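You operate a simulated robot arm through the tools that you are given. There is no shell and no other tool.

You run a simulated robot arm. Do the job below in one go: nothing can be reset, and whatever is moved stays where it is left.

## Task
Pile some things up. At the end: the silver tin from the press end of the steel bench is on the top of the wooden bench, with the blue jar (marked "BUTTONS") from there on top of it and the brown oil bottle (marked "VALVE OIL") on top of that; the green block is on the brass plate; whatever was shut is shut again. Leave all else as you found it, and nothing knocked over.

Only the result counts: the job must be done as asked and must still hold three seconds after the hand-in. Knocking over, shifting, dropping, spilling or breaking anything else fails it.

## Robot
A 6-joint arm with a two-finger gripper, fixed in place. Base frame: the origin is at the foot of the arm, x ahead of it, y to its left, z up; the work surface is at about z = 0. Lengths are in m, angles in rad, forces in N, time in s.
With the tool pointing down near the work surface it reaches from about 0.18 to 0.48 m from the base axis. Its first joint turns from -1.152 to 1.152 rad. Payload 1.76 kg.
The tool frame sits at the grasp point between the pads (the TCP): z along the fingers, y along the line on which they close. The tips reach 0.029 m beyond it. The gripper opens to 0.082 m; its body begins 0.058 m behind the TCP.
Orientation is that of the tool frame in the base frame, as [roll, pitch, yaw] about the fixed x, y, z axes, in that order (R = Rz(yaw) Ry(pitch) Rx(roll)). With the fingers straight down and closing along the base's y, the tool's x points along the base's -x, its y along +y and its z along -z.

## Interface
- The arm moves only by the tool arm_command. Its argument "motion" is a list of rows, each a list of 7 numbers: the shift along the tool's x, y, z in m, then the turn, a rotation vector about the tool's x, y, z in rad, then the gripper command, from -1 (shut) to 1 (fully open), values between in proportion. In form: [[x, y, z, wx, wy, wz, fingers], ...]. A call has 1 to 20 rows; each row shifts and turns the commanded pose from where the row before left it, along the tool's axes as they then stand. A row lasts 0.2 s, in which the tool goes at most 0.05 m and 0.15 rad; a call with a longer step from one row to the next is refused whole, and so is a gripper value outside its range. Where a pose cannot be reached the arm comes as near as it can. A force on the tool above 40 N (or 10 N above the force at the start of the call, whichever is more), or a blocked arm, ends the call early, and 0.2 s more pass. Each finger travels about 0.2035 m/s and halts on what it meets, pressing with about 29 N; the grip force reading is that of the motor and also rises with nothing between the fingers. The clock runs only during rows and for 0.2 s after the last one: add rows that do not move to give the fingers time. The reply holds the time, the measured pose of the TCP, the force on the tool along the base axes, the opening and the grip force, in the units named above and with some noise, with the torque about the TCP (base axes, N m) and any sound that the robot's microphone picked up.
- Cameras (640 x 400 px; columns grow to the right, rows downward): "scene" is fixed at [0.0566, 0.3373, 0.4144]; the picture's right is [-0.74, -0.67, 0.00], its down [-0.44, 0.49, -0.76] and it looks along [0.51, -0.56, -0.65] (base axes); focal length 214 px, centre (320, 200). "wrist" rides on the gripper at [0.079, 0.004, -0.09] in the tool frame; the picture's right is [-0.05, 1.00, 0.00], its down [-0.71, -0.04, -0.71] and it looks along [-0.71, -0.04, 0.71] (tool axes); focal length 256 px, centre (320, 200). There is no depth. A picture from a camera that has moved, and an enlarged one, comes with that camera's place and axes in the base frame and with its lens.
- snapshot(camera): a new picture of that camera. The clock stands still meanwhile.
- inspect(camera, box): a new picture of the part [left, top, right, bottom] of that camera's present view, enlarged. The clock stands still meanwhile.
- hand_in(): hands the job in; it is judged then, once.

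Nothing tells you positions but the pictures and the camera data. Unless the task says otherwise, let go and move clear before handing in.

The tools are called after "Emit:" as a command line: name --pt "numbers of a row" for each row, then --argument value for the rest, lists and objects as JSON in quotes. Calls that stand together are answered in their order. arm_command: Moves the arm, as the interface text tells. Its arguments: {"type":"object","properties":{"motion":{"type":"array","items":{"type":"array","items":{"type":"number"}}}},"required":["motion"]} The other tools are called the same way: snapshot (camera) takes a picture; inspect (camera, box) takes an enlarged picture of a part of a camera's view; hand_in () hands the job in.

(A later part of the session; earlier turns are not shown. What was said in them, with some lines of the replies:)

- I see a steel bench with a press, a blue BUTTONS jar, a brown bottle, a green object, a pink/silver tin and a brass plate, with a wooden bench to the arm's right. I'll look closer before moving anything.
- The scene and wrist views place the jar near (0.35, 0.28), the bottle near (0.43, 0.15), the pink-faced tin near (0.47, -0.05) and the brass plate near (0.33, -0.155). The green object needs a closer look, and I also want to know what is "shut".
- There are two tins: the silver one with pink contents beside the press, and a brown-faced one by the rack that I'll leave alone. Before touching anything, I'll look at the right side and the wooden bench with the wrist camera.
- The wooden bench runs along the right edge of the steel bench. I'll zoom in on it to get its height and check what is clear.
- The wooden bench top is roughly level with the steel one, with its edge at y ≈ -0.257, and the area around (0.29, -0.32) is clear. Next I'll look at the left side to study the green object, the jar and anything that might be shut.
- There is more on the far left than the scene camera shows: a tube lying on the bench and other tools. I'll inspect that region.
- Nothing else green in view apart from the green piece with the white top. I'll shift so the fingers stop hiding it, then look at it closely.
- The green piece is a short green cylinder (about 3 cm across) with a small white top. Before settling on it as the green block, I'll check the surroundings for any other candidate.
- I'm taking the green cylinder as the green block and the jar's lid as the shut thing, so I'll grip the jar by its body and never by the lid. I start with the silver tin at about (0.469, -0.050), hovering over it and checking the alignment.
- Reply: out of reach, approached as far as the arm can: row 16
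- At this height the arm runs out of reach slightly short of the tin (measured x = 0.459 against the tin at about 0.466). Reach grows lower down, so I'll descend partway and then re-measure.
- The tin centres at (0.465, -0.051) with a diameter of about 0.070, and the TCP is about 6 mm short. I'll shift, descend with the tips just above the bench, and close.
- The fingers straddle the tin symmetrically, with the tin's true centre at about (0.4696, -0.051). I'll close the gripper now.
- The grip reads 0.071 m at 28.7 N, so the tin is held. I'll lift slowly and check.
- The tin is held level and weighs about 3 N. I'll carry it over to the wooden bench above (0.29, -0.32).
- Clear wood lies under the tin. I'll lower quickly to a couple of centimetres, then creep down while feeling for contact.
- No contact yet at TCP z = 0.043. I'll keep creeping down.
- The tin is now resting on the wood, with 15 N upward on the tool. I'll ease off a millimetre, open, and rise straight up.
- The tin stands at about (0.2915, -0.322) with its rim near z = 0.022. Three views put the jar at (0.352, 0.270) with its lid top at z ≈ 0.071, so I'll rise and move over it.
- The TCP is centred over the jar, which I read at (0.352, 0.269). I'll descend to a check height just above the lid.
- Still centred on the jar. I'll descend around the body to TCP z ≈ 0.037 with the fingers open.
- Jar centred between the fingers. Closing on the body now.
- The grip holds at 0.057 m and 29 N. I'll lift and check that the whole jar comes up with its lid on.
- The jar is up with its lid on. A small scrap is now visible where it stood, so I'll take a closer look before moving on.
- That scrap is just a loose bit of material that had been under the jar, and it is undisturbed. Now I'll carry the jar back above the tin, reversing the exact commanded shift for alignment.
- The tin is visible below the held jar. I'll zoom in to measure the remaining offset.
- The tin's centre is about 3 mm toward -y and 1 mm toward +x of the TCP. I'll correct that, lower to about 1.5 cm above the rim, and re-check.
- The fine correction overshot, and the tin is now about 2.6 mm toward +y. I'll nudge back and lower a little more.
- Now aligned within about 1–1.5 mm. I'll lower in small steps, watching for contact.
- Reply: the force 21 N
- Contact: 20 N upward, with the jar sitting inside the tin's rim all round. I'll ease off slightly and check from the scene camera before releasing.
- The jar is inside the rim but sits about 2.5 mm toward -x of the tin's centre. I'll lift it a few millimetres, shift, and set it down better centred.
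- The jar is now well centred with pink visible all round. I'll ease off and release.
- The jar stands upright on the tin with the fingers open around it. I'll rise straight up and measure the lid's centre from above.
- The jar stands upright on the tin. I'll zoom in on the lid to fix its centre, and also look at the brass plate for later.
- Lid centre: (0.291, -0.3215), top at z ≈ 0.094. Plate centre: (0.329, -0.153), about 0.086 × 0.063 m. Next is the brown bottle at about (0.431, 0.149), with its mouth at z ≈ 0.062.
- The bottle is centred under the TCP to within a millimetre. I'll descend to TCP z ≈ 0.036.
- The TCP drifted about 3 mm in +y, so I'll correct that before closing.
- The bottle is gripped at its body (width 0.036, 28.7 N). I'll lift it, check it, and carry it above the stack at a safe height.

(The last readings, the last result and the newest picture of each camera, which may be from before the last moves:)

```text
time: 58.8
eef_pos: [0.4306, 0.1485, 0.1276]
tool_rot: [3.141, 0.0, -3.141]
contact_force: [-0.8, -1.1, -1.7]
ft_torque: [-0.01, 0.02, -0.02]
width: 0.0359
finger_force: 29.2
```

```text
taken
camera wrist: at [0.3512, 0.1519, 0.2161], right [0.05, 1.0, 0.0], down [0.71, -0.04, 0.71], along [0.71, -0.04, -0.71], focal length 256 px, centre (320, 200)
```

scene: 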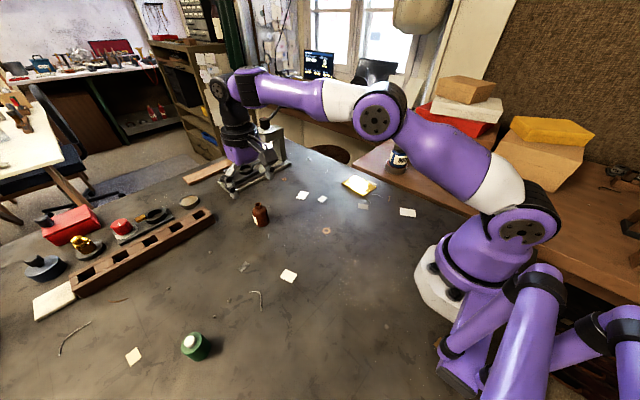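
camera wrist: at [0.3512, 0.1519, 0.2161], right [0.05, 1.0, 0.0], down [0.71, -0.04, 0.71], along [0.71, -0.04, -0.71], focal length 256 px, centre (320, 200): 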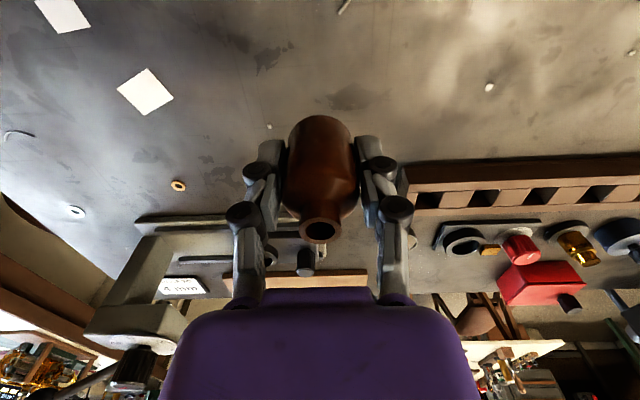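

Emit:
arm_command --pt "0.01 -0.03364 -0.006 0 0 0 -1" --pt "0.01 -0.03364 -0.006 0 0 0 -1" --pt "0.01 -0.03364 -0.006 0 0 0 -1" --pt "0.01 -0.03364 -0.006 0 0 0 -1" --pt "0.01 -0.03364 -0.006 0 0 0 -1" --pt "0.01 -0.03364 -0.006 0 0 0 -1" --pt "0.01 -0.03364 -0.006 0 0 0 -1" --pt "0.01 -0.03364 -0.006 0 0 0 -1" --pt "0.01 -0.03364 0 0 0 0 -1" --pt "0.01 -0.03364 0 0 0 0 -1" --pt "0.01 -0.03364 0 0 0 0 -1" --pt "0.01 -0.03364 0 0 0 0 -1" --pt "0.01 -0.03364 0 0 0 0 -1" --pt "0.01 -0.03364 0 0 0 0 -1" --pt "0 0 0 0 0 0 -1" --pt "0 0 0 0 0 0 -1"

Emit:
snapshot --camera "wrist"

Emit:
inspect --camera "scene" --box '[340, 80, 452, 180]'

```text
time: 62.2
eef_pos: [0.2854, -0.3241, 0.1759]
tool_rot: [3.141, -0.001, 3.142]
contact_force: [0.6, -0.4, -1.7]
ft_torque: [0.0, 0.02, 0.0]
width: 0.0354
finger_force: 29.4
```

```text
taken
camera wrist: at [0.2077, -0.3193, 0.2637], right [0.05, 1.0, 0.0], down [0.71, -0.04, 0.71], along [0.71, -0.04, -0.71], focal length 256 px, centre (320, 200)
```

wrist: 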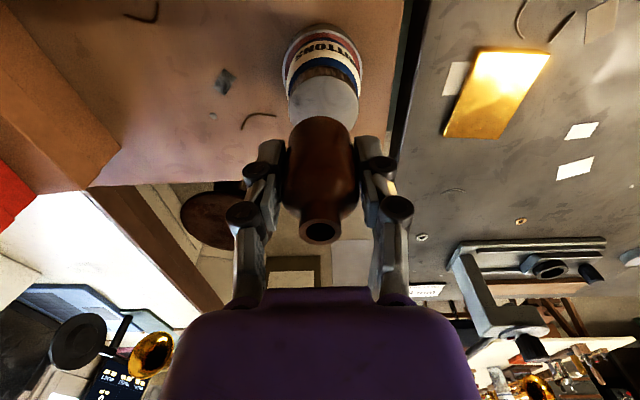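

```text
4.00 times, centred on (396, 130) of scene
camera zoom: at [0.0566, 0.3373, 0.4144], right [-0.74, -0.67, 0.0], down [-0.44, 0.49, -0.76], along [0.51, -0.56, -0.65], focal length 858 px, centre (16, 480)
```

zoom: 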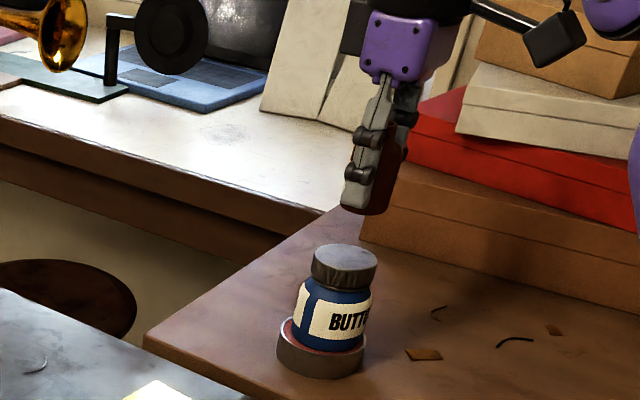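

Emit:
inspect --camera "wrist" --box '[256, 20, 384, 140]'

```text
3.33 times, centred on (320, 80) of wrist
camera zoom: at [0.2077, -0.3193, 0.2637], right [0.05, 1.0, 0.0], down [0.71, -0.04, 0.71], along [0.71, -0.04, -0.71], focal length 853 px, centre (320, 600)
```

zoom: 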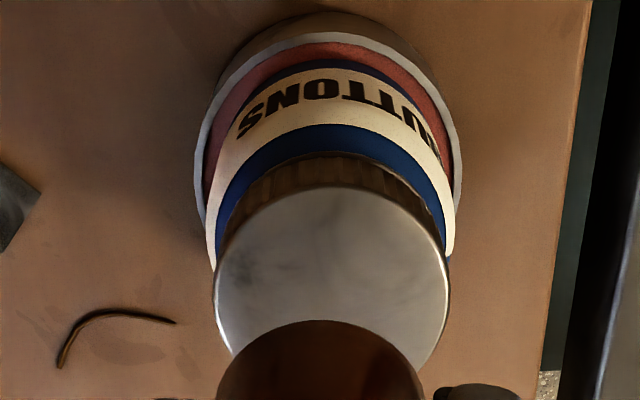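

The lid is about 2 mm toward +x and 2.5 mm toward +y of the bottle. I'll correct that and lower partway.

Emit:
arm_command --pt "-0.002 0.0022 0 0 0 0 -1" --pt "0 0 0.01 0 0 0 -1" --pt "0 0 0.01 0 0 0 -1" --pt "0 0 0.008 0 0 0 -1" --pt "0 0 0 0 0 0 -1" --pt "0 0 0 0 0 0 -1"

Emit:
snapshot --camera "wrist"

Emit:
inspect --camera "wrist" --box '[256, 20, 384, 140]'

Emit:
inspect --camera "scene" --box '[360, 110, 440, 180]'

```text
time: 63.6
eef_pos: [0.2909, -0.3216, 0.146]
tool_rot: [-3.14, 0.001, 3.141]
contact_force: [0.3, -0.7, -1.3]
ft_torque: [0.0, 0.03, -0.01]
width: 0.0357
finger_force: 28.8
```

```text
taken
camera wrist: at [0.2116, -0.318, 0.235], right [0.05, 1.0, 0.0], down [0.71, -0.04, 0.71], along [0.71, -0.04, -0.71], focal length 256 px, centre (320, 200)
```

wrist: 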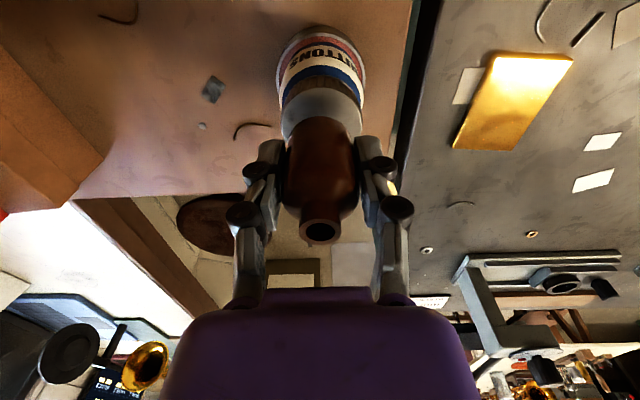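

```text
3.33 times, centred on (320, 80) of wrist
camera zoom: at [0.2116, -0.318, 0.235], right [0.05, 1.0, 0.0], down [0.71, -0.04, 0.71], along [0.71, -0.04, -0.71], focal length 853 px, centre (320, 600)
```

zoom: 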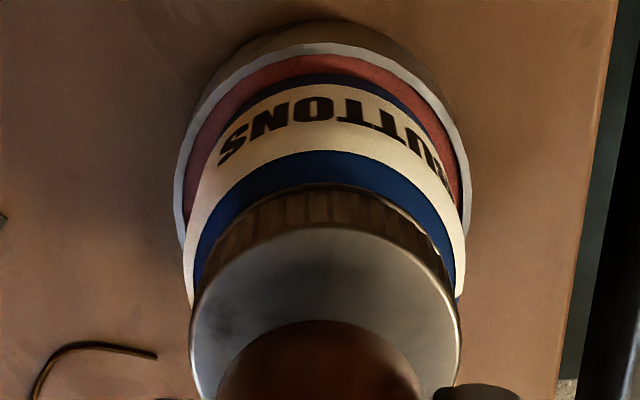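

```text
5.71 times, centred on (400, 145) of scene
camera zoom: at [0.0566, 0.3373, 0.4144], right [-0.74, -0.67, 0.0], down [-0.44, 0.49, -0.76], along [0.51, -0.56, -0.65], focal length 1226 px, centre (-137, 514)
```

zoom: 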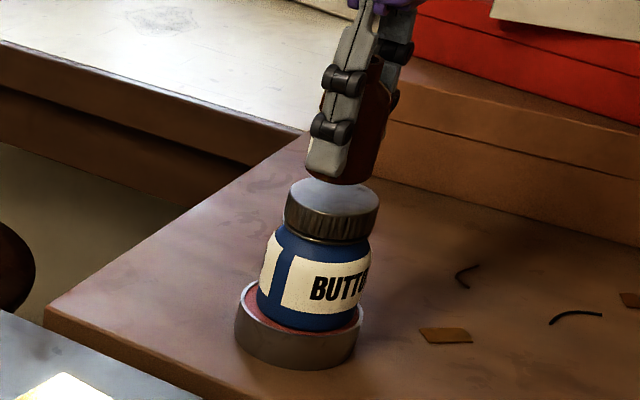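

Within about 2 mm of centre. I'll make one small correction and lower carefully to contact.

Emit:
arm_command --pt "0.0012 0.0006 0 0 0 0 -1" --pt "0 0 0.005 0 0 0 -1" --pt "0 0 0.003 0 0 0 -1" --pt "0 0 0.002 0 0 0 -1" --pt "0 0 0 0 0 0 -1"

Emit:
inspect --camera "wrist" --box '[256, 20, 384, 140]'

Emit:
inspect --camera "scene" --box '[360, 110, 440, 180]'

```text
time: 64.8
eef_pos: [0.2897, -0.3203, 0.1376]
tool_rot: [-3.14, 0.0, -3.142]
contact_force: [1.1, 0.1, -1.0]
ft_torque: [-0.03, 0.03, 0.03]
width: 0.0357
finger_force: 28.6
```

```text
3.33 times, centred on (320, 80) of wrist
camera zoom: at [0.2112, -0.3166, 0.2256], right [0.05, 1.0, 0.0], down [0.71, -0.04, 0.71], along [0.71, -0.04, -0.71], focal length 853 px, centre (320, 600)
```

zoom: 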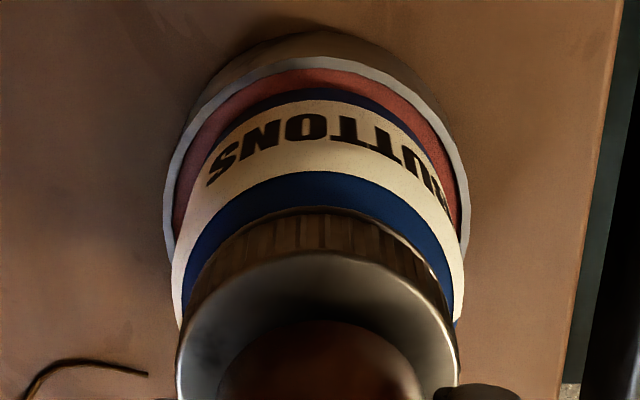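

```text
5.71 times, centred on (400, 145) of scene
camera zoom: at [0.0566, 0.3373, 0.4144], right [-0.74, -0.67, 0.0], down [-0.44, 0.49, -0.76], along [0.51, -0.56, -0.65], focal length 1226 px, centre (-137, 514)
```

zoom: 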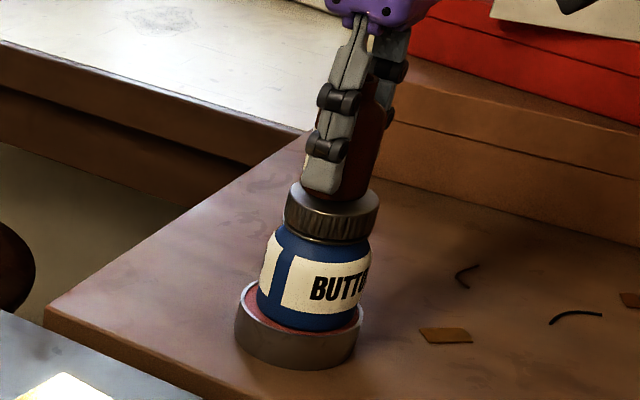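

Emit:
arm_command --pt "0.0015 0 0 0 0 0 -1" --pt "0 0 0.0015 0 0 0 -1" --pt "0 0 0.0015 0 0 0 -1" --pt "0 0 0.001 0 0 0 -1" --pt "0 0 0 0 0 0 -1"

Emit:
inspect --camera "wrist" --box '[256, 20, 384, 140]'

```text
time: 66.0
eef_pos: [0.2878, -0.3186, 0.1337]
tool_rot: [-3.141, 0.001, 3.14]
contact_force: [1.9, -0.9, 11.5]
ft_torque: [-0.06, -0.04, -0.01]
width: 0.0358
finger_force: 29.1
```

```text
3.33 times, centred on (320, 80) of wrist
camera zoom: at [0.2092, -0.3151, 0.2221], right [0.05, 1.0, 0.0], down [0.7, -0.04, 0.71], along [0.71, -0.04, -0.71], focal length 853 px, centre (320, 600)
```

zoom: 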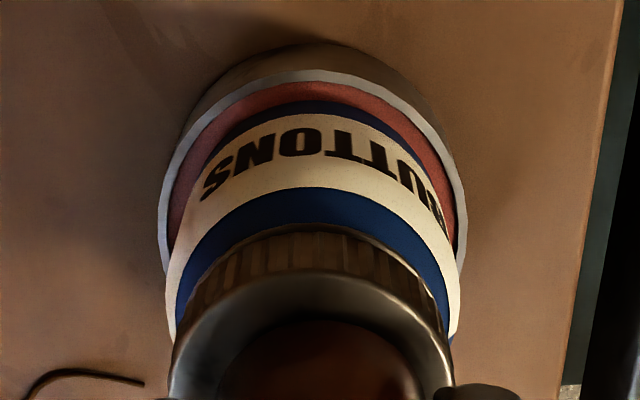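

Contact at 11.5 N, with the bottle resting fully within the lid. I'll ease off slightly and open slowly.

Emit:
arm_command --pt "0 0 -0.0008 0 0 0 -1" --pt "0 0 0 0 0 0 -0.5" --pt "0 0 0 0 0 0 -0.1" --pt "0 0 0 0 0 0 0.0" --pt "0 0 0 0 0 0 0.1" --pt "0 0 0 0 0 0 0.3" --pt "0 0 0 0 0 0 0.6"

Emit:
snapshot --camera "wrist"

Emit:
inspect --camera "scene" --box '[352, 90, 448, 180]'

```text
time: 67.6
eef_pos: [0.2888, -0.3194, 0.133]
tool_rot: [3.141, 0.0, 3.141]
contact_force: [0.5, -0.4, -0.5]
ft_torque: [0.01, -0.02, 0.01]
width: 0.0655
finger_force: 0.0
```

```text
taken
camera wrist: at [0.2094, -0.3154, 0.222], right [0.05, 1.0, 0.0], down [0.71, -0.04, 0.71], along [0.71, -0.04, -0.71], focal length 256 px, centre (320, 200)
```

wrist: 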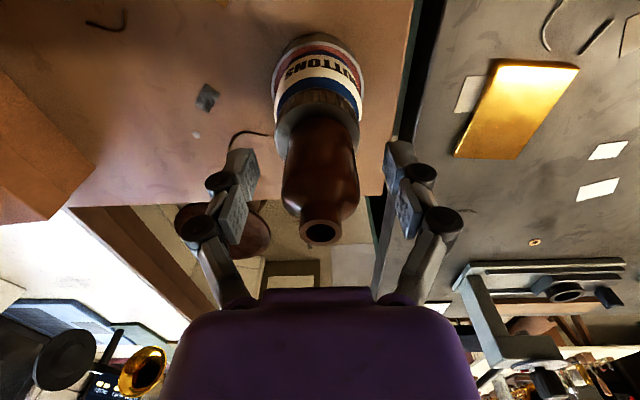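

```text
4.44 times, centred on (400, 135) of scene
camera zoom: at [0.0566, 0.3373, 0.4144], right [-0.74, -0.67, 0.0], down [-0.44, 0.49, -0.76], along [0.51, -0.56, -0.65], focal length 953 px, centre (-36, 489)
```

zoom: 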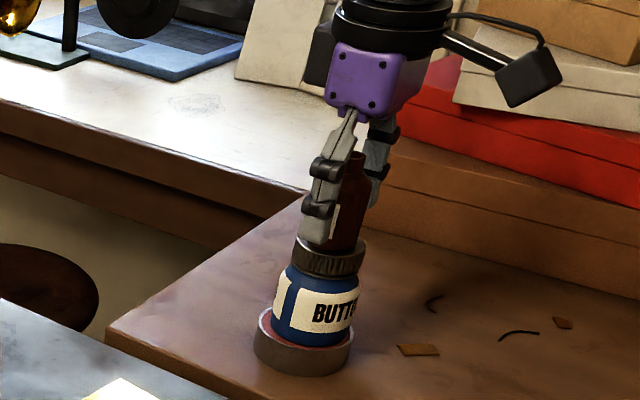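

The bottle stands on the jar. I'll rise straight up well clear of it.

Emit:
arm_command --pt "0 0 -0.01 0 0 0 0.8" --pt "0 0 -0.02 0 0 0 0.8" --pt "0 0 -0.025 0 0 0 0.8" --pt "0 0 -0.025 0 0 0 0.8" --pt "0 0 -0.02 0 0 0 0.8" --pt "0 0 0 0 0 0 1"

Emit:
snapshot --camera "wrist"

Emit:
inspect --camera "scene" --box '[352, 90, 448, 180]'

```text
time: 69.0
eef_pos: [0.2854, -0.3175, 0.2358]
tool_rot: [3.139, 0.0, 3.14]
contact_force: [-0.1, -0.7, 0.2]
ft_torque: [0.0, 0.03, -0.03]
width: 0.0819
finger_force: 0.0
```

```text
taken
camera wrist: at [0.2079, -0.315, 0.3233], right [0.05, 1.0, 0.0], down [0.71, -0.04, 0.71], along [0.71, -0.04, -0.71], focal length 256 px, centre (320, 200)
```

wrist: 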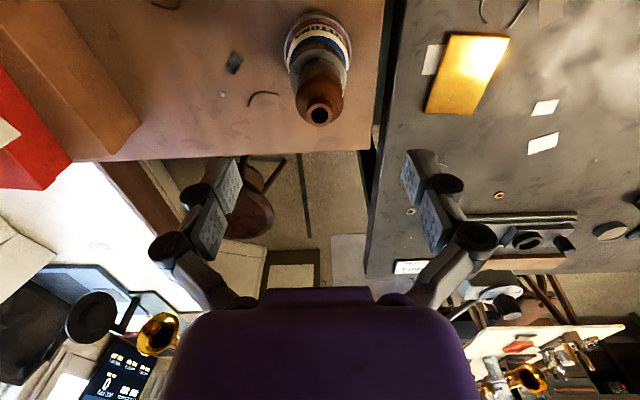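

```text
4.44 times, centred on (400, 135) of scene
camera zoom: at [0.0566, 0.3373, 0.4144], right [-0.74, -0.67, 0.0], down [-0.44, 0.49, -0.76], along [0.51, -0.56, -0.65], focal length 953 px, centre (-36, 489)
```

zoom: 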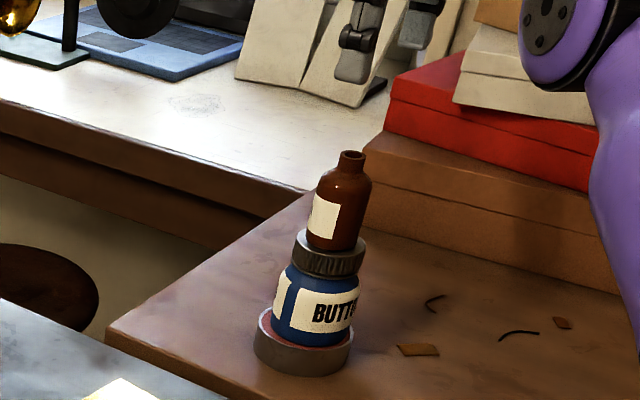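

The three-item stack is standing upright. Now the green block at about (0.271, 0.391): I'll swing over and hover near it.

Emit:
arm_command --pt "0.0013 0.0386 0 0 0 0 1" --pt "0.0013 0.0386 0 0 0 0 1" --pt "0.0013 0.0386 0 0 0 0 1" --pt "0.0013 0.0386 0 0 0 0 1" --pt "0.0013 0.0386 0 0 0 0 1" --pt "0.0013 0.0386 0 0 0 0 1" --pt "0.0013 0.0386 0 0 0 0 1" --pt "0.0013 0.0386 0 0 0 0 1" --pt "0.0013 0.0386 0 0 0 0 1" --pt "0.0013 0.0386 0 0 0 0 1" --pt "0.0013 0.0386 0.013 0 0 0 1" --pt "0.0013 0.0386 0.013 0 0 0 1" --pt "0.0013 0.0386 0.013 0 0 0 1" --pt "0.0013 0.0386 0.013 0 0 0 1" --pt "0.0013 0.0386 0.013 0 0 0 1" --pt "0.0013 0.0386 0.013 0 0 0 1" --pt "0.0013 0.0386 0.013 0 0 0 1" --pt "0.0013 0.0386 0.013 0 0 0 1" --pt "0 0 0 0 0 0 1" --pt "0 0 0 0 0 0 1"

Emit:
snapshot --camera "wrist"

Emit:
snapshot --camera "scene"

```text
time: 73.2
eef_pos: [0.282, 0.3556, 0.1264]
tool_rot: [3.141, -0.001, -3.14]
contact_force: [0.1, -0.2, -0.2]
ft_torque: [-0.01, -0.01, 0.02]
width: 0.0817
finger_force: 0.0
out of reach, approached as far as the arm can: row 1
```

```text
taken
camera wrist: at [0.2034, 0.3598, 0.2143], right [0.05, 1.0, 0.0], down [0.71, -0.04, 0.71], along [0.71, -0.04, -0.71], focal length 256 px, centre (320, 200)
```

wrist: 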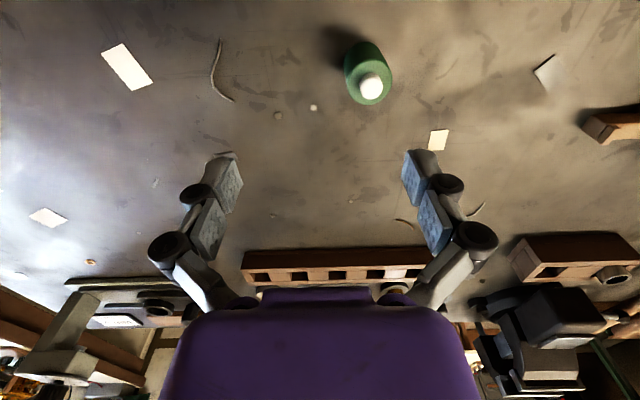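

```text
taken
```

scene: 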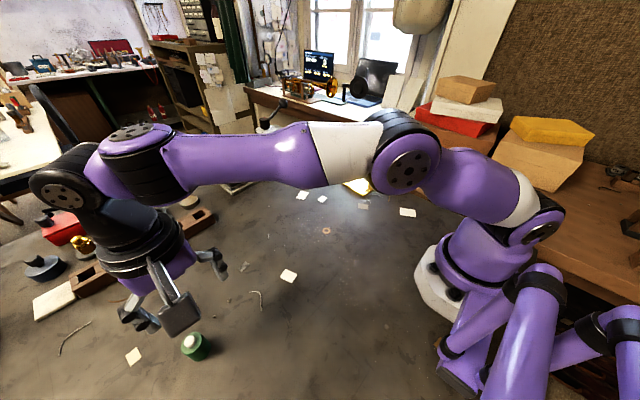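

Emit:
inspect --camera "wrist" --box '[320, 20, 416, 120]'

```text
4.00 times, centred on (368, 70) of wrist
camera zoom: at [0.2034, 0.3598, 0.2143], right [0.05, 1.0, 0.0], down [0.71, -0.04, 0.71], along [0.71, -0.04, -0.71], focal length 1024 px, centre (128, 720)
```

zoom: 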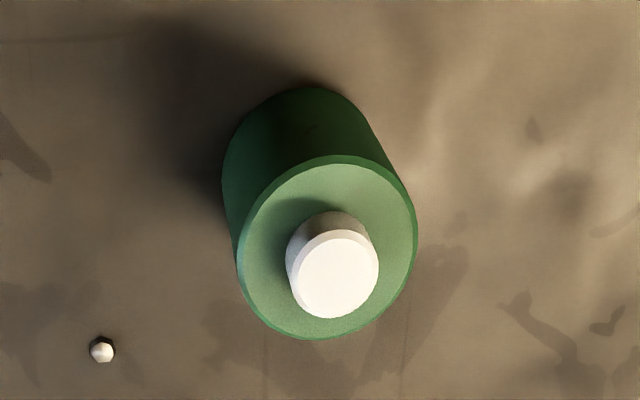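

The green block is at (0.271, 0.390) and about 0.031 across, near the edge of reach. I'll step down and outward at a height clear of its top, then check alignment.

Emit:
arm_command --pt "0 0 0.018 0 0 0 1" --pt "0 0 0.018 0 0 0 1" --pt "0.0055 0.017 0 0 0 0 1" --pt "0.0055 0.017 0 0 0 0 1" --pt "0 0 0 0 0 0 1" --pt "0 0 0 0 0 0 1"

Emit:
snapshot --camera "wrist"

```text
time: 74.6
eef_pos: [0.2744, 0.3896, 0.0923]
tool_rot: [3.141, 0.0, 3.14]
contact_force: [0.0, -0.5, -0.3]
ft_torque: [0.04, -0.01, 0.0]
width: 0.082
finger_force: 0.0
```

```text
taken
camera wrist: at [0.1946, 0.3928, 0.1798], right [0.05, 1.0, 0.0], down [0.71, -0.04, 0.71], along [0.71, -0.04, -0.71], focal length 256 px, centre (320, 200)
```

wrist: 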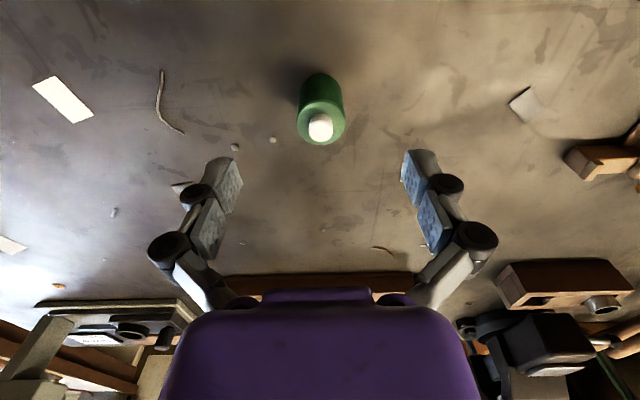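

Reached, and centred on the green block. I'll shift 1.5 mm in -x and descend around it.

Emit:
arm_command --pt "0.0015 0 0.012 0 0 0 1" --pt "0 0 0.014 0 0 0 1" --pt "0 0 0.014 0 0 0 1" --pt "0 0 0.012 0 0 0 1" --pt "0 0 0.006 0 0 0 1" --pt "0 0 0 0 0 0 1" --pt "0 0 0 0 0 0 1"

Emit:
snapshot --camera "wrist"

Emit:
inspect --camera "scene" --box '[140, 280, 268, 380]'

```text
time: 76.2
eef_pos: [0.2701, 0.3907, 0.0317]
tool_rot: [-3.14, 0.0, -3.14]
contact_force: [0.5, 1.0, 0.2]
ft_torque: [-0.03, 0.01, 0.0]
width: 0.0819
finger_force: 0.1
```

```text
taken
camera wrist: at [0.1922, 0.3939, 0.1208], right [0.05, 1.0, 0.0], down [0.71, -0.04, 0.71], along [0.71, -0.04, -0.71], focal length 256 px, centre (320, 200)
```

wrist: 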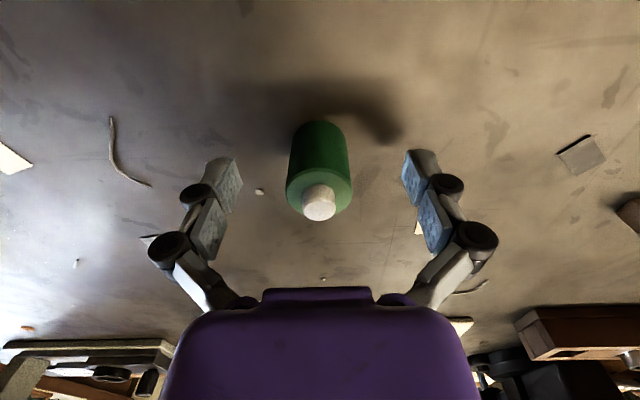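

```text
4.00 times, centred on (204, 330) of scene
camera zoom: at [0.0566, 0.3373, 0.4144], right [-0.74, -0.67, 0.0], down [-0.44, 0.49, -0.76], along [0.51, -0.56, -0.65], focal length 858 px, centre (784, -320)
```

zoom: 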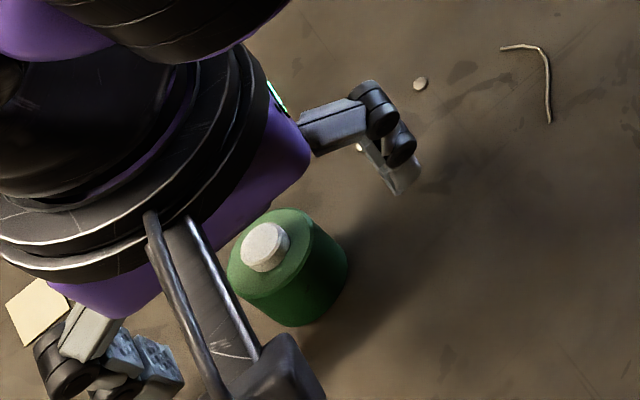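

Well aligned. I'll close gradually on the green block.

Emit:
arm_command --pt "0 0 0 0 0 0 0.7" --pt "0 0 0 0 0 0 0.4" --pt "0 0 0 0 0 0 0.1" --pt "0 0 0 0 0 0 -0.1" --pt "0 0 0 0 0 0 -0.3" --pt "0 0 0 0 0 0 -1" --pt "0 0 0 0 0 0 -1"

Emit:
snapshot --camera "wrist"

```text
time: 77.8
eef_pos: [0.2715, 0.3902, 0.0315]
tool_rot: [-3.142, 0.0, -3.141]
contact_force: [-0.9, -1.6, 1.4]
ft_torque: [-0.05, 0.02, 0.02]
width: 0.0287
finger_force: 28.5
```

```text
taken
camera wrist: at [0.1922, 0.3939, 0.121], right [0.05, 1.0, 0.0], down [0.71, -0.04, 0.71], along [0.71, -0.04, -0.71], focal length 256 px, centre (320, 200)
```

wrist: 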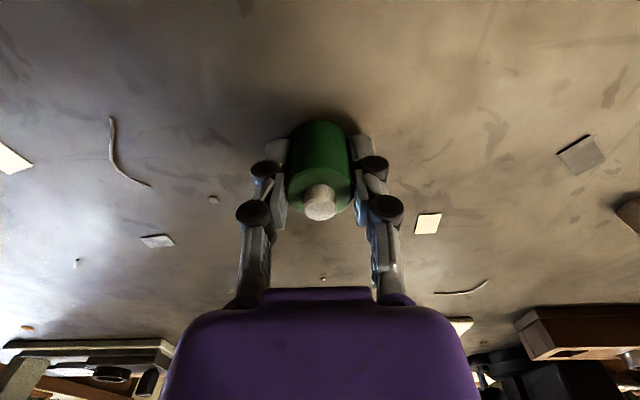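

Held at 0.029 m and 28.5 N. I'll lift a little and check that the whole block comes up.

Emit:
arm_command --pt "0 0 -0.004 0 0 0 -1" --pt "0 0 -0.008 0 0 0 -1" --pt "0 0 -0.012 0 0 0 -1" --pt "0 0 -0.012 0 0 0 -1" --pt "0 0 0 0 0 0 -1"

Emit:
snapshot --camera "wrist"

Emit:
inspect --camera "scene" --box '[140, 280, 268, 380]'

```text
time: 79.0
eef_pos: [0.2717, 0.3909, 0.0687]
tool_rot: [-3.142, 0.001, 3.141]
contact_force: [0.8, 0.6, -1.0]
ft_torque: [-0.01, 0.01, 0.0]
width: 0.0282
finger_force: 29.2
```

```text
taken
camera wrist: at [0.1924, 0.394, 0.1571], right [0.05, 1.0, 0.0], down [0.71, -0.04, 0.71], along [0.71, -0.04, -0.71], focal length 256 px, centre (320, 200)
```

wrist: 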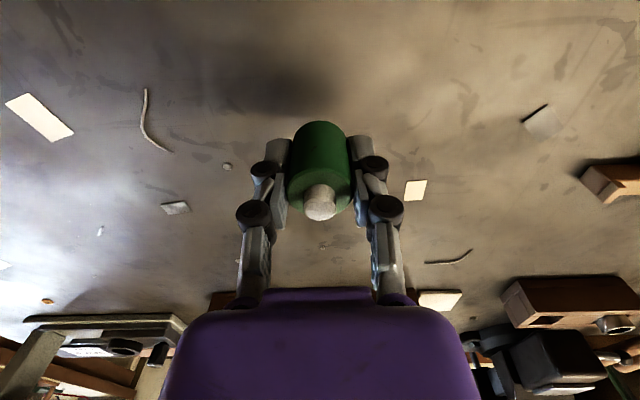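

```text
4.00 times, centred on (204, 330) of scene
camera zoom: at [0.0566, 0.3373, 0.4144], right [-0.74, -0.67, 0.0], down [-0.44, 0.49, -0.76], along [0.51, -0.56, -0.65], focal length 858 px, centre (784, -320)
```

zoom: 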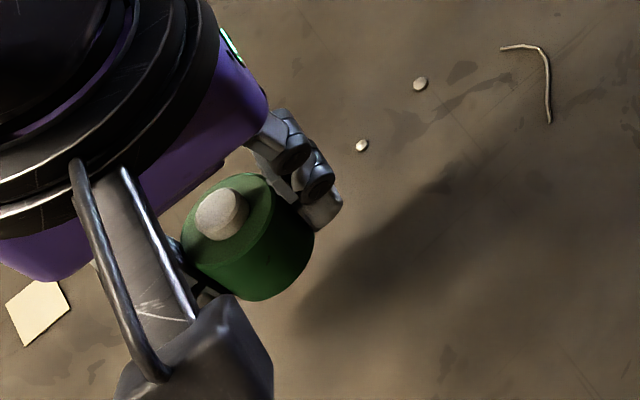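

The block is whole and secure. I'll carry it to above the brass plate at (0.329, -0.153).

Emit:
arm_command --pt "-0.0038 -0.0363 -0.004 0 0 0 -1" --pt "-0.0038 -0.0363 -0.01 0 0 0 -1" --pt "-0.0038 -0.0363 -0.01 0 0 0 -1" --pt "-0.0038 -0.0363 -0.01 0 0 0 -1" --pt "-0.0038 -0.0363 -0.01 0 0 0 -1" --pt "-0.0038 -0.0363 -0.01 0 0 0 -1" --pt "-0.0038 -0.0363 0 0 0 0 -1" --pt "-0.0038 -0.0363 0 0 0 0 -1" --pt "-0.0038 -0.0363 0 0 0 0 -1" --pt "-0.0038 -0.0363 0 0 0 0 -1" --pt "-0.0038 -0.0363 0 0 0 0 -1" --pt "-0.0038 -0.0363 0 0 0 0 -1" --pt "-0.0038 -0.0363 0 0 0 0 -1" --pt "-0.0038 -0.0363 0 0 0 0 -1" --pt "-0.0038 -0.0363 0 0 0 0 -1" --pt "0 0 0 0 0 0 -1" --pt "0 0 0 0 0 0 -1"

Emit:
snapshot --camera "wrist"

Emit:
snapshot --camera "scene"

```text
time: 82.6
eef_pos: [0.3305, -0.1552, 0.123]
tool_rot: [-3.142, 0.0, -3.141]
contact_force: [-0.3, 0.0, -1.0]
ft_torque: [-0.01, -0.04, 0.01]
width: 0.0284
finger_force: 28.7
```

```text
taken
camera wrist: at [0.2518, -0.1515, 0.2121], right [0.05, 1.0, 0.0], down [0.71, -0.04, 0.71], along [0.71, -0.04, -0.71], focal length 256 px, centre (320, 200)
```

wrist: 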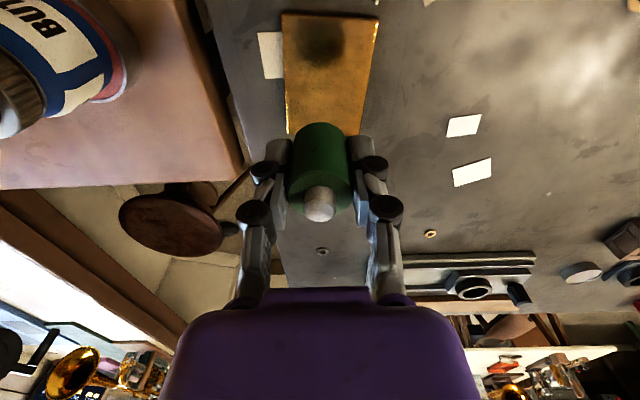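

```text
taken
```

scene: 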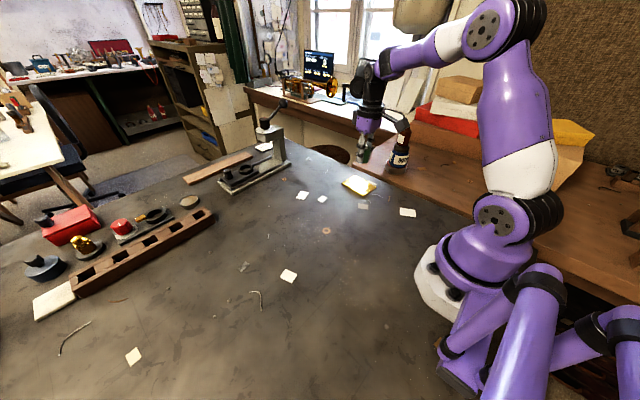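

The block is over the plate's middle. I'll lower it, then creep to contact.

Emit:
arm_command --pt "0.001 0.002 0.02 0 0 0 -1" --pt "0 0 0.02 0 0 0 -1" --pt "0 0 0.02 0 0 0 -1" --pt "0 0 0.01 0 0 0 -1" --pt "0 0 0 0 0 0 -1" --pt "0 0 0 0 0 0 -1"

Emit:
snapshot --camera "wrist"

Emit:
inspect --camera "scene" --box '[320, 110, 432, 210]'

```text
time: 84.0
eef_pos: [0.3283, -0.1522, 0.0541]
tool_rot: [3.141, 0.0, 3.141]
contact_force: [0.2, -0.3, -1.3]
ft_torque: [0.02, -0.01, 0.01]
width: 0.0282
finger_force: 28.8
```

```text
taken
camera wrist: at [0.2491, -0.1481, 0.1421], right [0.05, 1.0, 0.0], down [0.71, -0.04, 0.71], along [0.71, -0.04, -0.71], focal length 256 px, centre (320, 200)
```

wrist: 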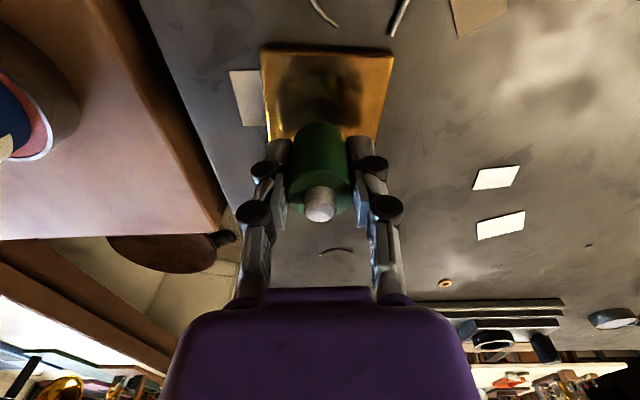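

```text
4.00 times, centred on (376, 160) of scene
camera zoom: at [0.0566, 0.3373, 0.4144], right [-0.74, -0.67, 0.0], down [-0.44, 0.49, -0.76], along [0.51, -0.56, -0.65], focal length 858 px, centre (96, 360)
```

zoom: 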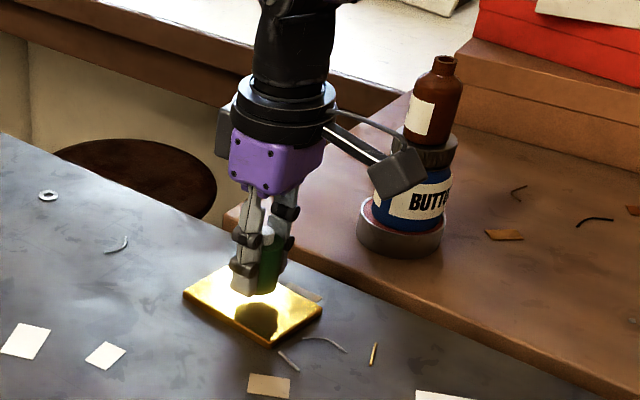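

Emit:
arm_command --pt "0 0 0.004 0 0 0 -1" --pt "0 0 0.003 0 0 0 -1" --pt "0 0 0.002 0 0 0 -1" --pt "0 0 0.0015 0 0 0 -1" --pt "0 0 0 0 0 0 -1"

```text
time: 85.2
eef_pos: [0.327, -0.1518, 0.043]
tool_rot: [3.141, 0.0, 3.141]
contact_force: [-0.4, 0.0, -0.8]
ft_torque: [0.01, 0.03, -0.02]
width: 0.0281
finger_force: 29.8
```

Emit:
arm_command --pt "0 0 0.001 0 0 0 -1" --pt "0 0 0.001 0 0 0 -1" --pt "0 0 0.001 0 0 0 -1" --pt "0 0 0 0 0 0 -1"

Emit:
inspect --camera "scene" --box '[332, 150, 396, 200]'

```text
time: 86.2
eef_pos: [0.3278, -0.1519, 0.0406]
tool_rot: [3.141, -0.002, 3.14]
contact_force: [-6.5, -0.1, 16.6]
ft_torque: [0.02, 0.21, 0.03]
width: 0.0282
finger_force: 28.8
```

```text
8.00 times, centred on (364, 175) of scene
camera zoom: at [0.0565, 0.3373, 0.4144], right [-0.74, -0.67, 0.0], down [-0.44, 0.49, -0.76], along [0.51, -0.56, -0.65], focal length 1716 px, centre (-32, 400)
```

zoom: 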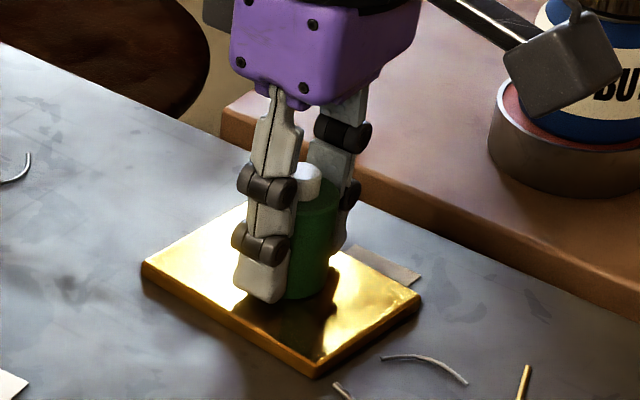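

The block is on the plate (16.6 N). I'll ease off and open.

Emit:
arm_command --pt "0 0 -0.0008 0 0 0 -1" --pt "0 0 0 0 0 0 -0.5" --pt "0 0 0 0 0 0 -0.25" --pt "0 0 0 0 0 0 -0.1" --pt "0 0 0 0 0 0 0.1" --pt "0 0 0 0 0 0 0.3" --pt "0 0 0 0 0 0 0.3"

Emit:
snapshot --camera "wrist"

Emit:
inspect --camera "scene" --box '[332, 150, 396, 200]'

```text
time: 87.8
eef_pos: [0.3292, -0.1515, 0.0414]
tool_rot: [-3.141, 0.0, -3.141]
contact_force: [0.9, -0.5, 0.7]
ft_torque: [-0.05, 0.03, 0.03]
width: 0.0532
finger_force: 0.0
```

```text
taken
camera wrist: at [0.2496, -0.1477, 0.129], right [0.05, 1.0, 0.0], down [0.71, -0.04, 0.71], along [0.71, -0.04, -0.71], focal length 256 px, centre (320, 200)
```

wrist: 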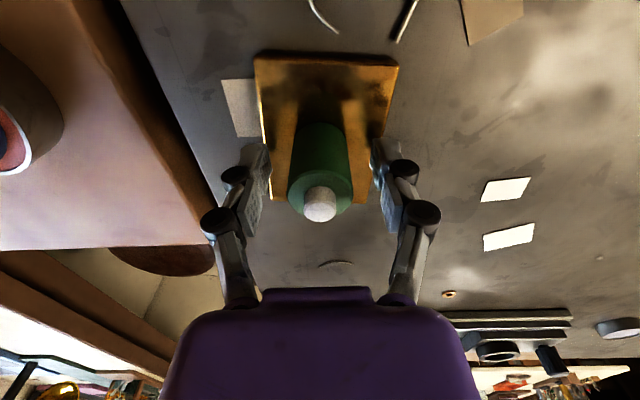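

```text
8.00 times, centred on (364, 175) of scene
camera zoom: at [0.0566, 0.3373, 0.4144], right [-0.74, -0.67, 0.0], down [-0.44, 0.49, -0.76], along [0.51, -0.56, -0.65], focal length 1716 px, centre (-32, 400)
```

zoom: 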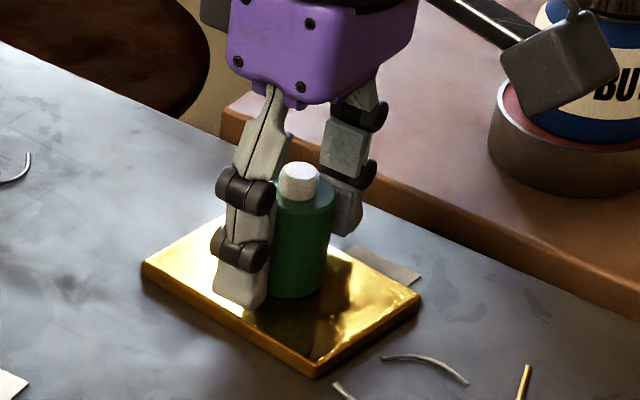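

The block stands free on the plate. I'll rise straight up, back away, and survey the result.

Emit:
arm_command --pt "0 0 -0.01 0 0 0 0.3" --pt "0 0 -0.02 0 0 0 0.3" --pt "0 0 -0.03 0 0 0 0.3" --pt "0 0 -0.04 0 0 0 0.3" --pt "0 0 -0.04 0 0 0 0.3" --pt "0 0 -0.04 0 0 0 0.3" --pt "0 0.045 0 0 0 0 1" --pt "0 0.045 0 0 0 0 1" --pt "0 0.045 0 0 0 0 1" --pt "0 0.04 0 0 0 0 1" --pt "0 0 0 0 0 0 1"

Emit:
snapshot --camera "wrist"

Emit:
snapshot --camera "scene"

Emit:
inspect --camera "scene" --box '[320, 110, 448, 210]'

```text
time: 90.2
eef_pos: [0.3269, 0.0236, 0.2203]
tool_rot: [-3.14, 0.001, -3.141]
contact_force: [0.1, 0.5, -0.5]
ft_torque: [0.01, 0.03, 0.03]
width: 0.0822
finger_force: 0.0
```

```text
taken
camera wrist: at [0.2479, 0.0275, 0.3088], right [0.05, 1.0, 0.0], down [0.71, -0.04, 0.71], along [0.71, -0.04, -0.71], focal length 256 px, centre (320, 200)
```

wrist: 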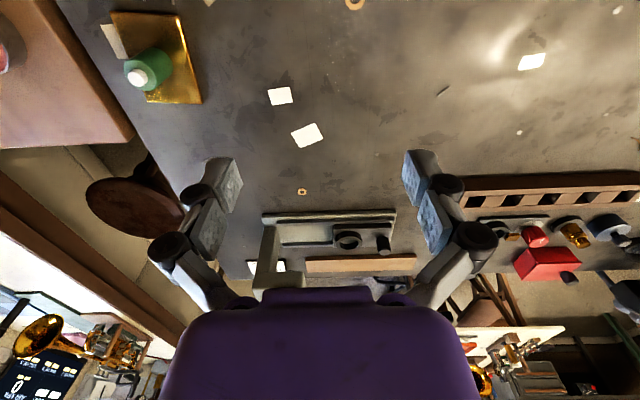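

```text
taken
```

scene: 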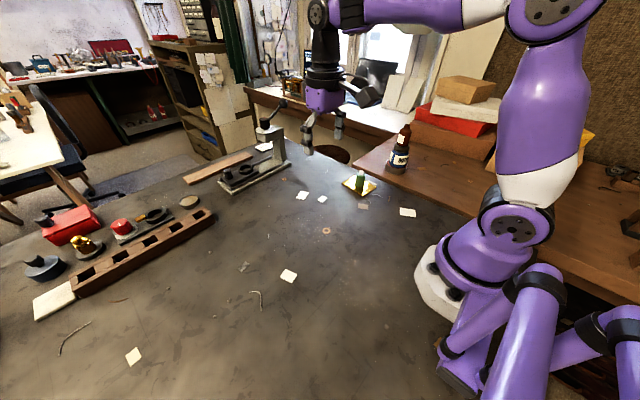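

```text
4.00 times, centred on (384, 160) of scene
camera zoom: at [0.0566, 0.3373, 0.4144], right [-0.74, -0.67, 0.0], down [-0.44, 0.49, -0.76], along [0.51, -0.56, -0.65], focal length 858 px, centre (64, 360)
```

zoom: 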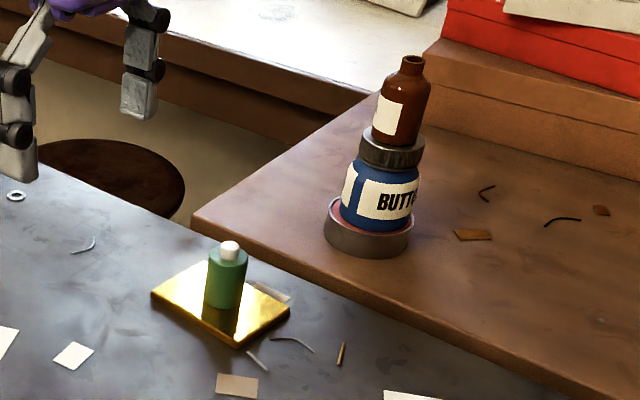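

The stack and the block stand as asked. I'll check the bottle label, the jar lid and the surroundings closely before handing in.

Emit:
inspect --camera "scene" --box '[380, 115, 428, 180]'

Emit:
inspect --camera "scene" --box '[336, 160, 400, 200]'

Emit:
inspect --camera "scene" --box '[160, 100, 420, 262]'

Emit:
inspect --camera "scene" --box '[0, 180, 320, 380]'

```text
6.15 times, centred on (404, 148) of scene
camera zoom: at [0.0566, 0.3373, 0.4144], right [-0.74, -0.67, 0.0], down [-0.44, 0.49, -0.76], along [0.51, -0.56, -0.65], focal length 1320 px, centre (-197, 523)
```

zoom: 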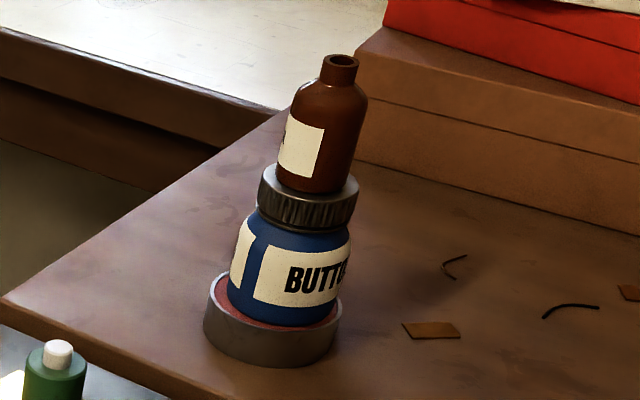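

```text
10.00 times, centred on (368, 180) of scene
camera zoom: at [0.0566, 0.3373, 0.4144], right [-0.74, -0.67, 0.0], down [-0.44, 0.49, -0.76], along [0.51, -0.56, -0.65], focal length 2145 px, centre (-160, 400)
```

zoom: 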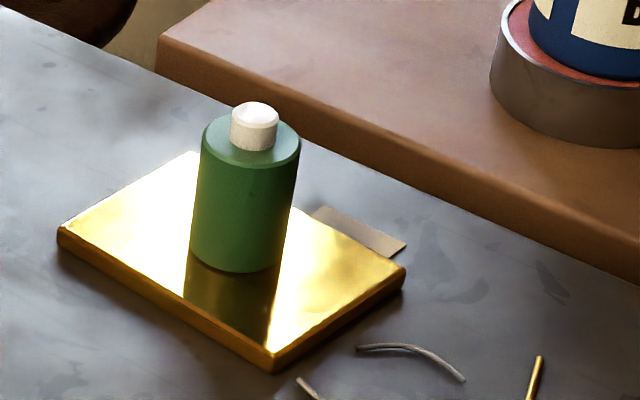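

```text
2.46 times, centred on (290, 181) of scene
camera zoom: at [0.0566, 0.3373, 0.4144], right [-0.74, -0.67, 0.0], down [-0.44, 0.49, -0.76], along [0.51, -0.56, -0.65], focal length 528 px, centre (394, 247)
```

zoom: 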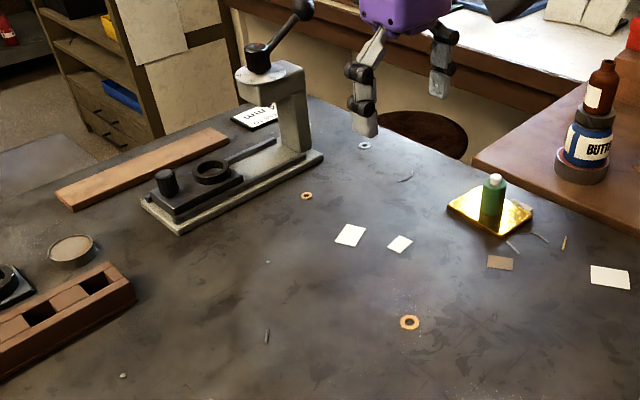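

```text
2.00 times, centred on (160, 280) of scene
camera zoom: at [0.0566, 0.3373, 0.4144], right [-0.74, -0.67, 0.0], down [-0.44, 0.49, -0.76], along [0.51, -0.56, -0.65], focal length 429 px, centre (640, 40)
```

zoom: 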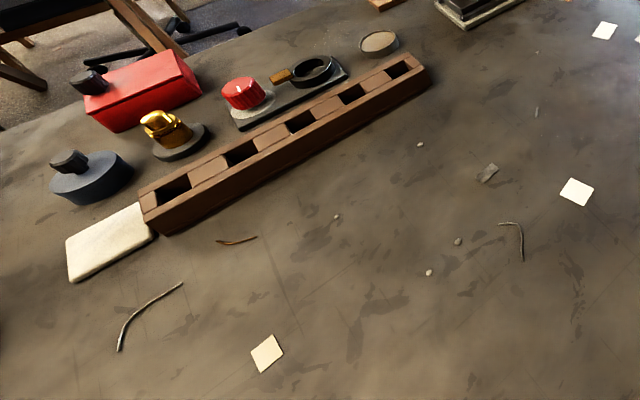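

The stack is upright, the jar's lid is on, the plate hasn't moved, and the other bench items look as they did at the start. I'll take one last close look at the green piece and the left end of the bench, to be sure no other green block is there.

Emit:
inspect --camera "wrist" --box '[90, 0, 218, 110]'

Emit:
arm_command --pt "0.02 0.02 -0.02 0 0 0 1" --pt "0.02 0.02 -0.02 0 0 0 1" --pt "0.02 0.02 -0.02 0 0 0 1" --pt "0 0 0 0 0 -0.15 1" --pt "0 0 0 0 0 -0.15 1" --pt "0 0 0 0 0 -0.15 1" --pt "0 0 0 0 0 -0.15 1" --pt "0 0 0 0 0 -0.15 1" --pt "0 0 0 0 0 -0.15 1" --pt "0 0 0 0 0 -0.15 1" --pt "0 0 0 0 0 -0.15 1" --pt "0 0 0 0 0 -0.15 1" --pt "0 0 0 0 0 0 1"

Emit:
snapshot --camera "wrist"

```text
3.64 times, centred on (154, 55) of wrist
camera zoom: at [0.2479, 0.0275, 0.3088], right [0.05, 1.0, 0.0], down [0.71, -0.04, 0.71], along [0.71, -0.04, -0.71], focal length 931 px, centre (924, 727)
```

zoom: 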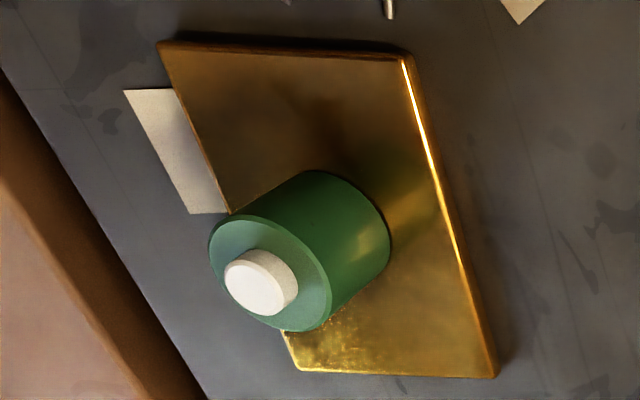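

```text
time: 93.0
eef_pos: [0.268, 0.0838, 0.2808]
tool_rot: [3.141, -0.002, -1.791]
contact_force: [-0.4, 0.6, 0.6]
ft_torque: [0.02, 0.0, 0.0]
width: 0.0816
finger_force: 0.1
```

```text
taken
camera wrist: at [0.247, 0.0061, 0.3693], right [-0.96, 0.27, 0.0], down [0.19, 0.68, 0.71], along [0.19, 0.68, -0.71], focal length 256 px, centre (320, 200)
```

wrist: 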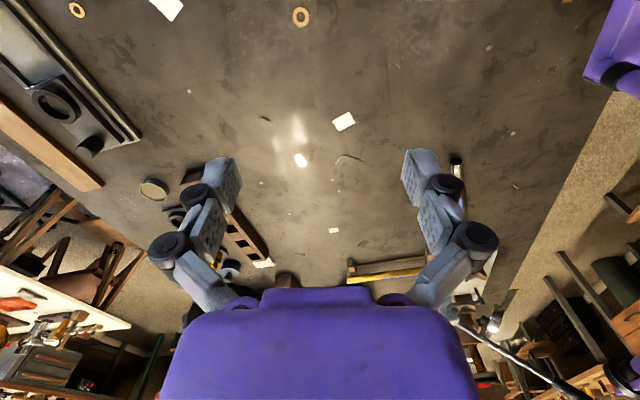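

No other green block anywhere within reach. I'll take one last look at the stack before handing in.

Emit:
inspect --camera "scene" --box '[320, 100, 448, 210]'

```text
3.64 times, centred on (384, 155) of scene
camera zoom: at [0.0566, 0.3373, 0.4144], right [-0.74, -0.67, 0.0], down [-0.44, 0.49, -0.76], along [0.51, -0.56, -0.65], focal length 780 px, centre (87, 364)
```

zoom: 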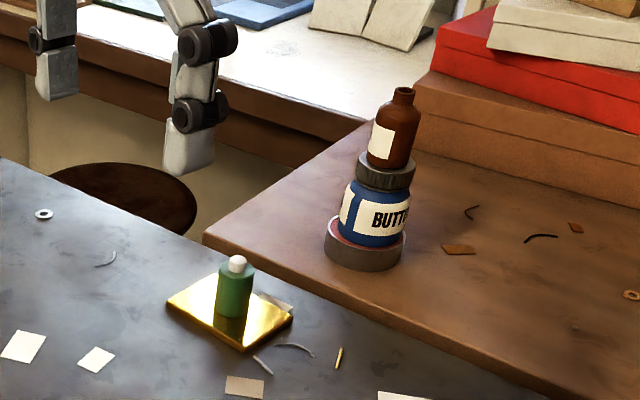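

The tin, jar and bottle stand stacked on the wooden bench with the jar's lid on, and the green block stands on the brass plate. The gripper is open and clear, so I'm handing in.

Emit:
hand_in

```text
The job is handed in.
```

The pile is built and the job is handed in; I don't have the judging result.

- **Stack:** the silver tin with the pink contents stands on the wooden bench. The BUTTONS jar is on the tin and the brown bottle is on the jar's lid. All three were upright in the last picture.
- **Green block:** it stands on the brass plate, and the plate did not visibly move. I took the short green cylinder with the white top to be the green block, because nothing else green was within reach.
- **Shut things:** the jar was the only shut thing I handled. I gripped it by the body and its lid stayed on.
- **Bottle label:** I could not read "VALVE OIL" on the bottle because the text faced away. It was the only brown bottle within reach.

Nothing else was moved or knocked over that I could see. A small scrap that had been lying under the jar is still where the jar stood.
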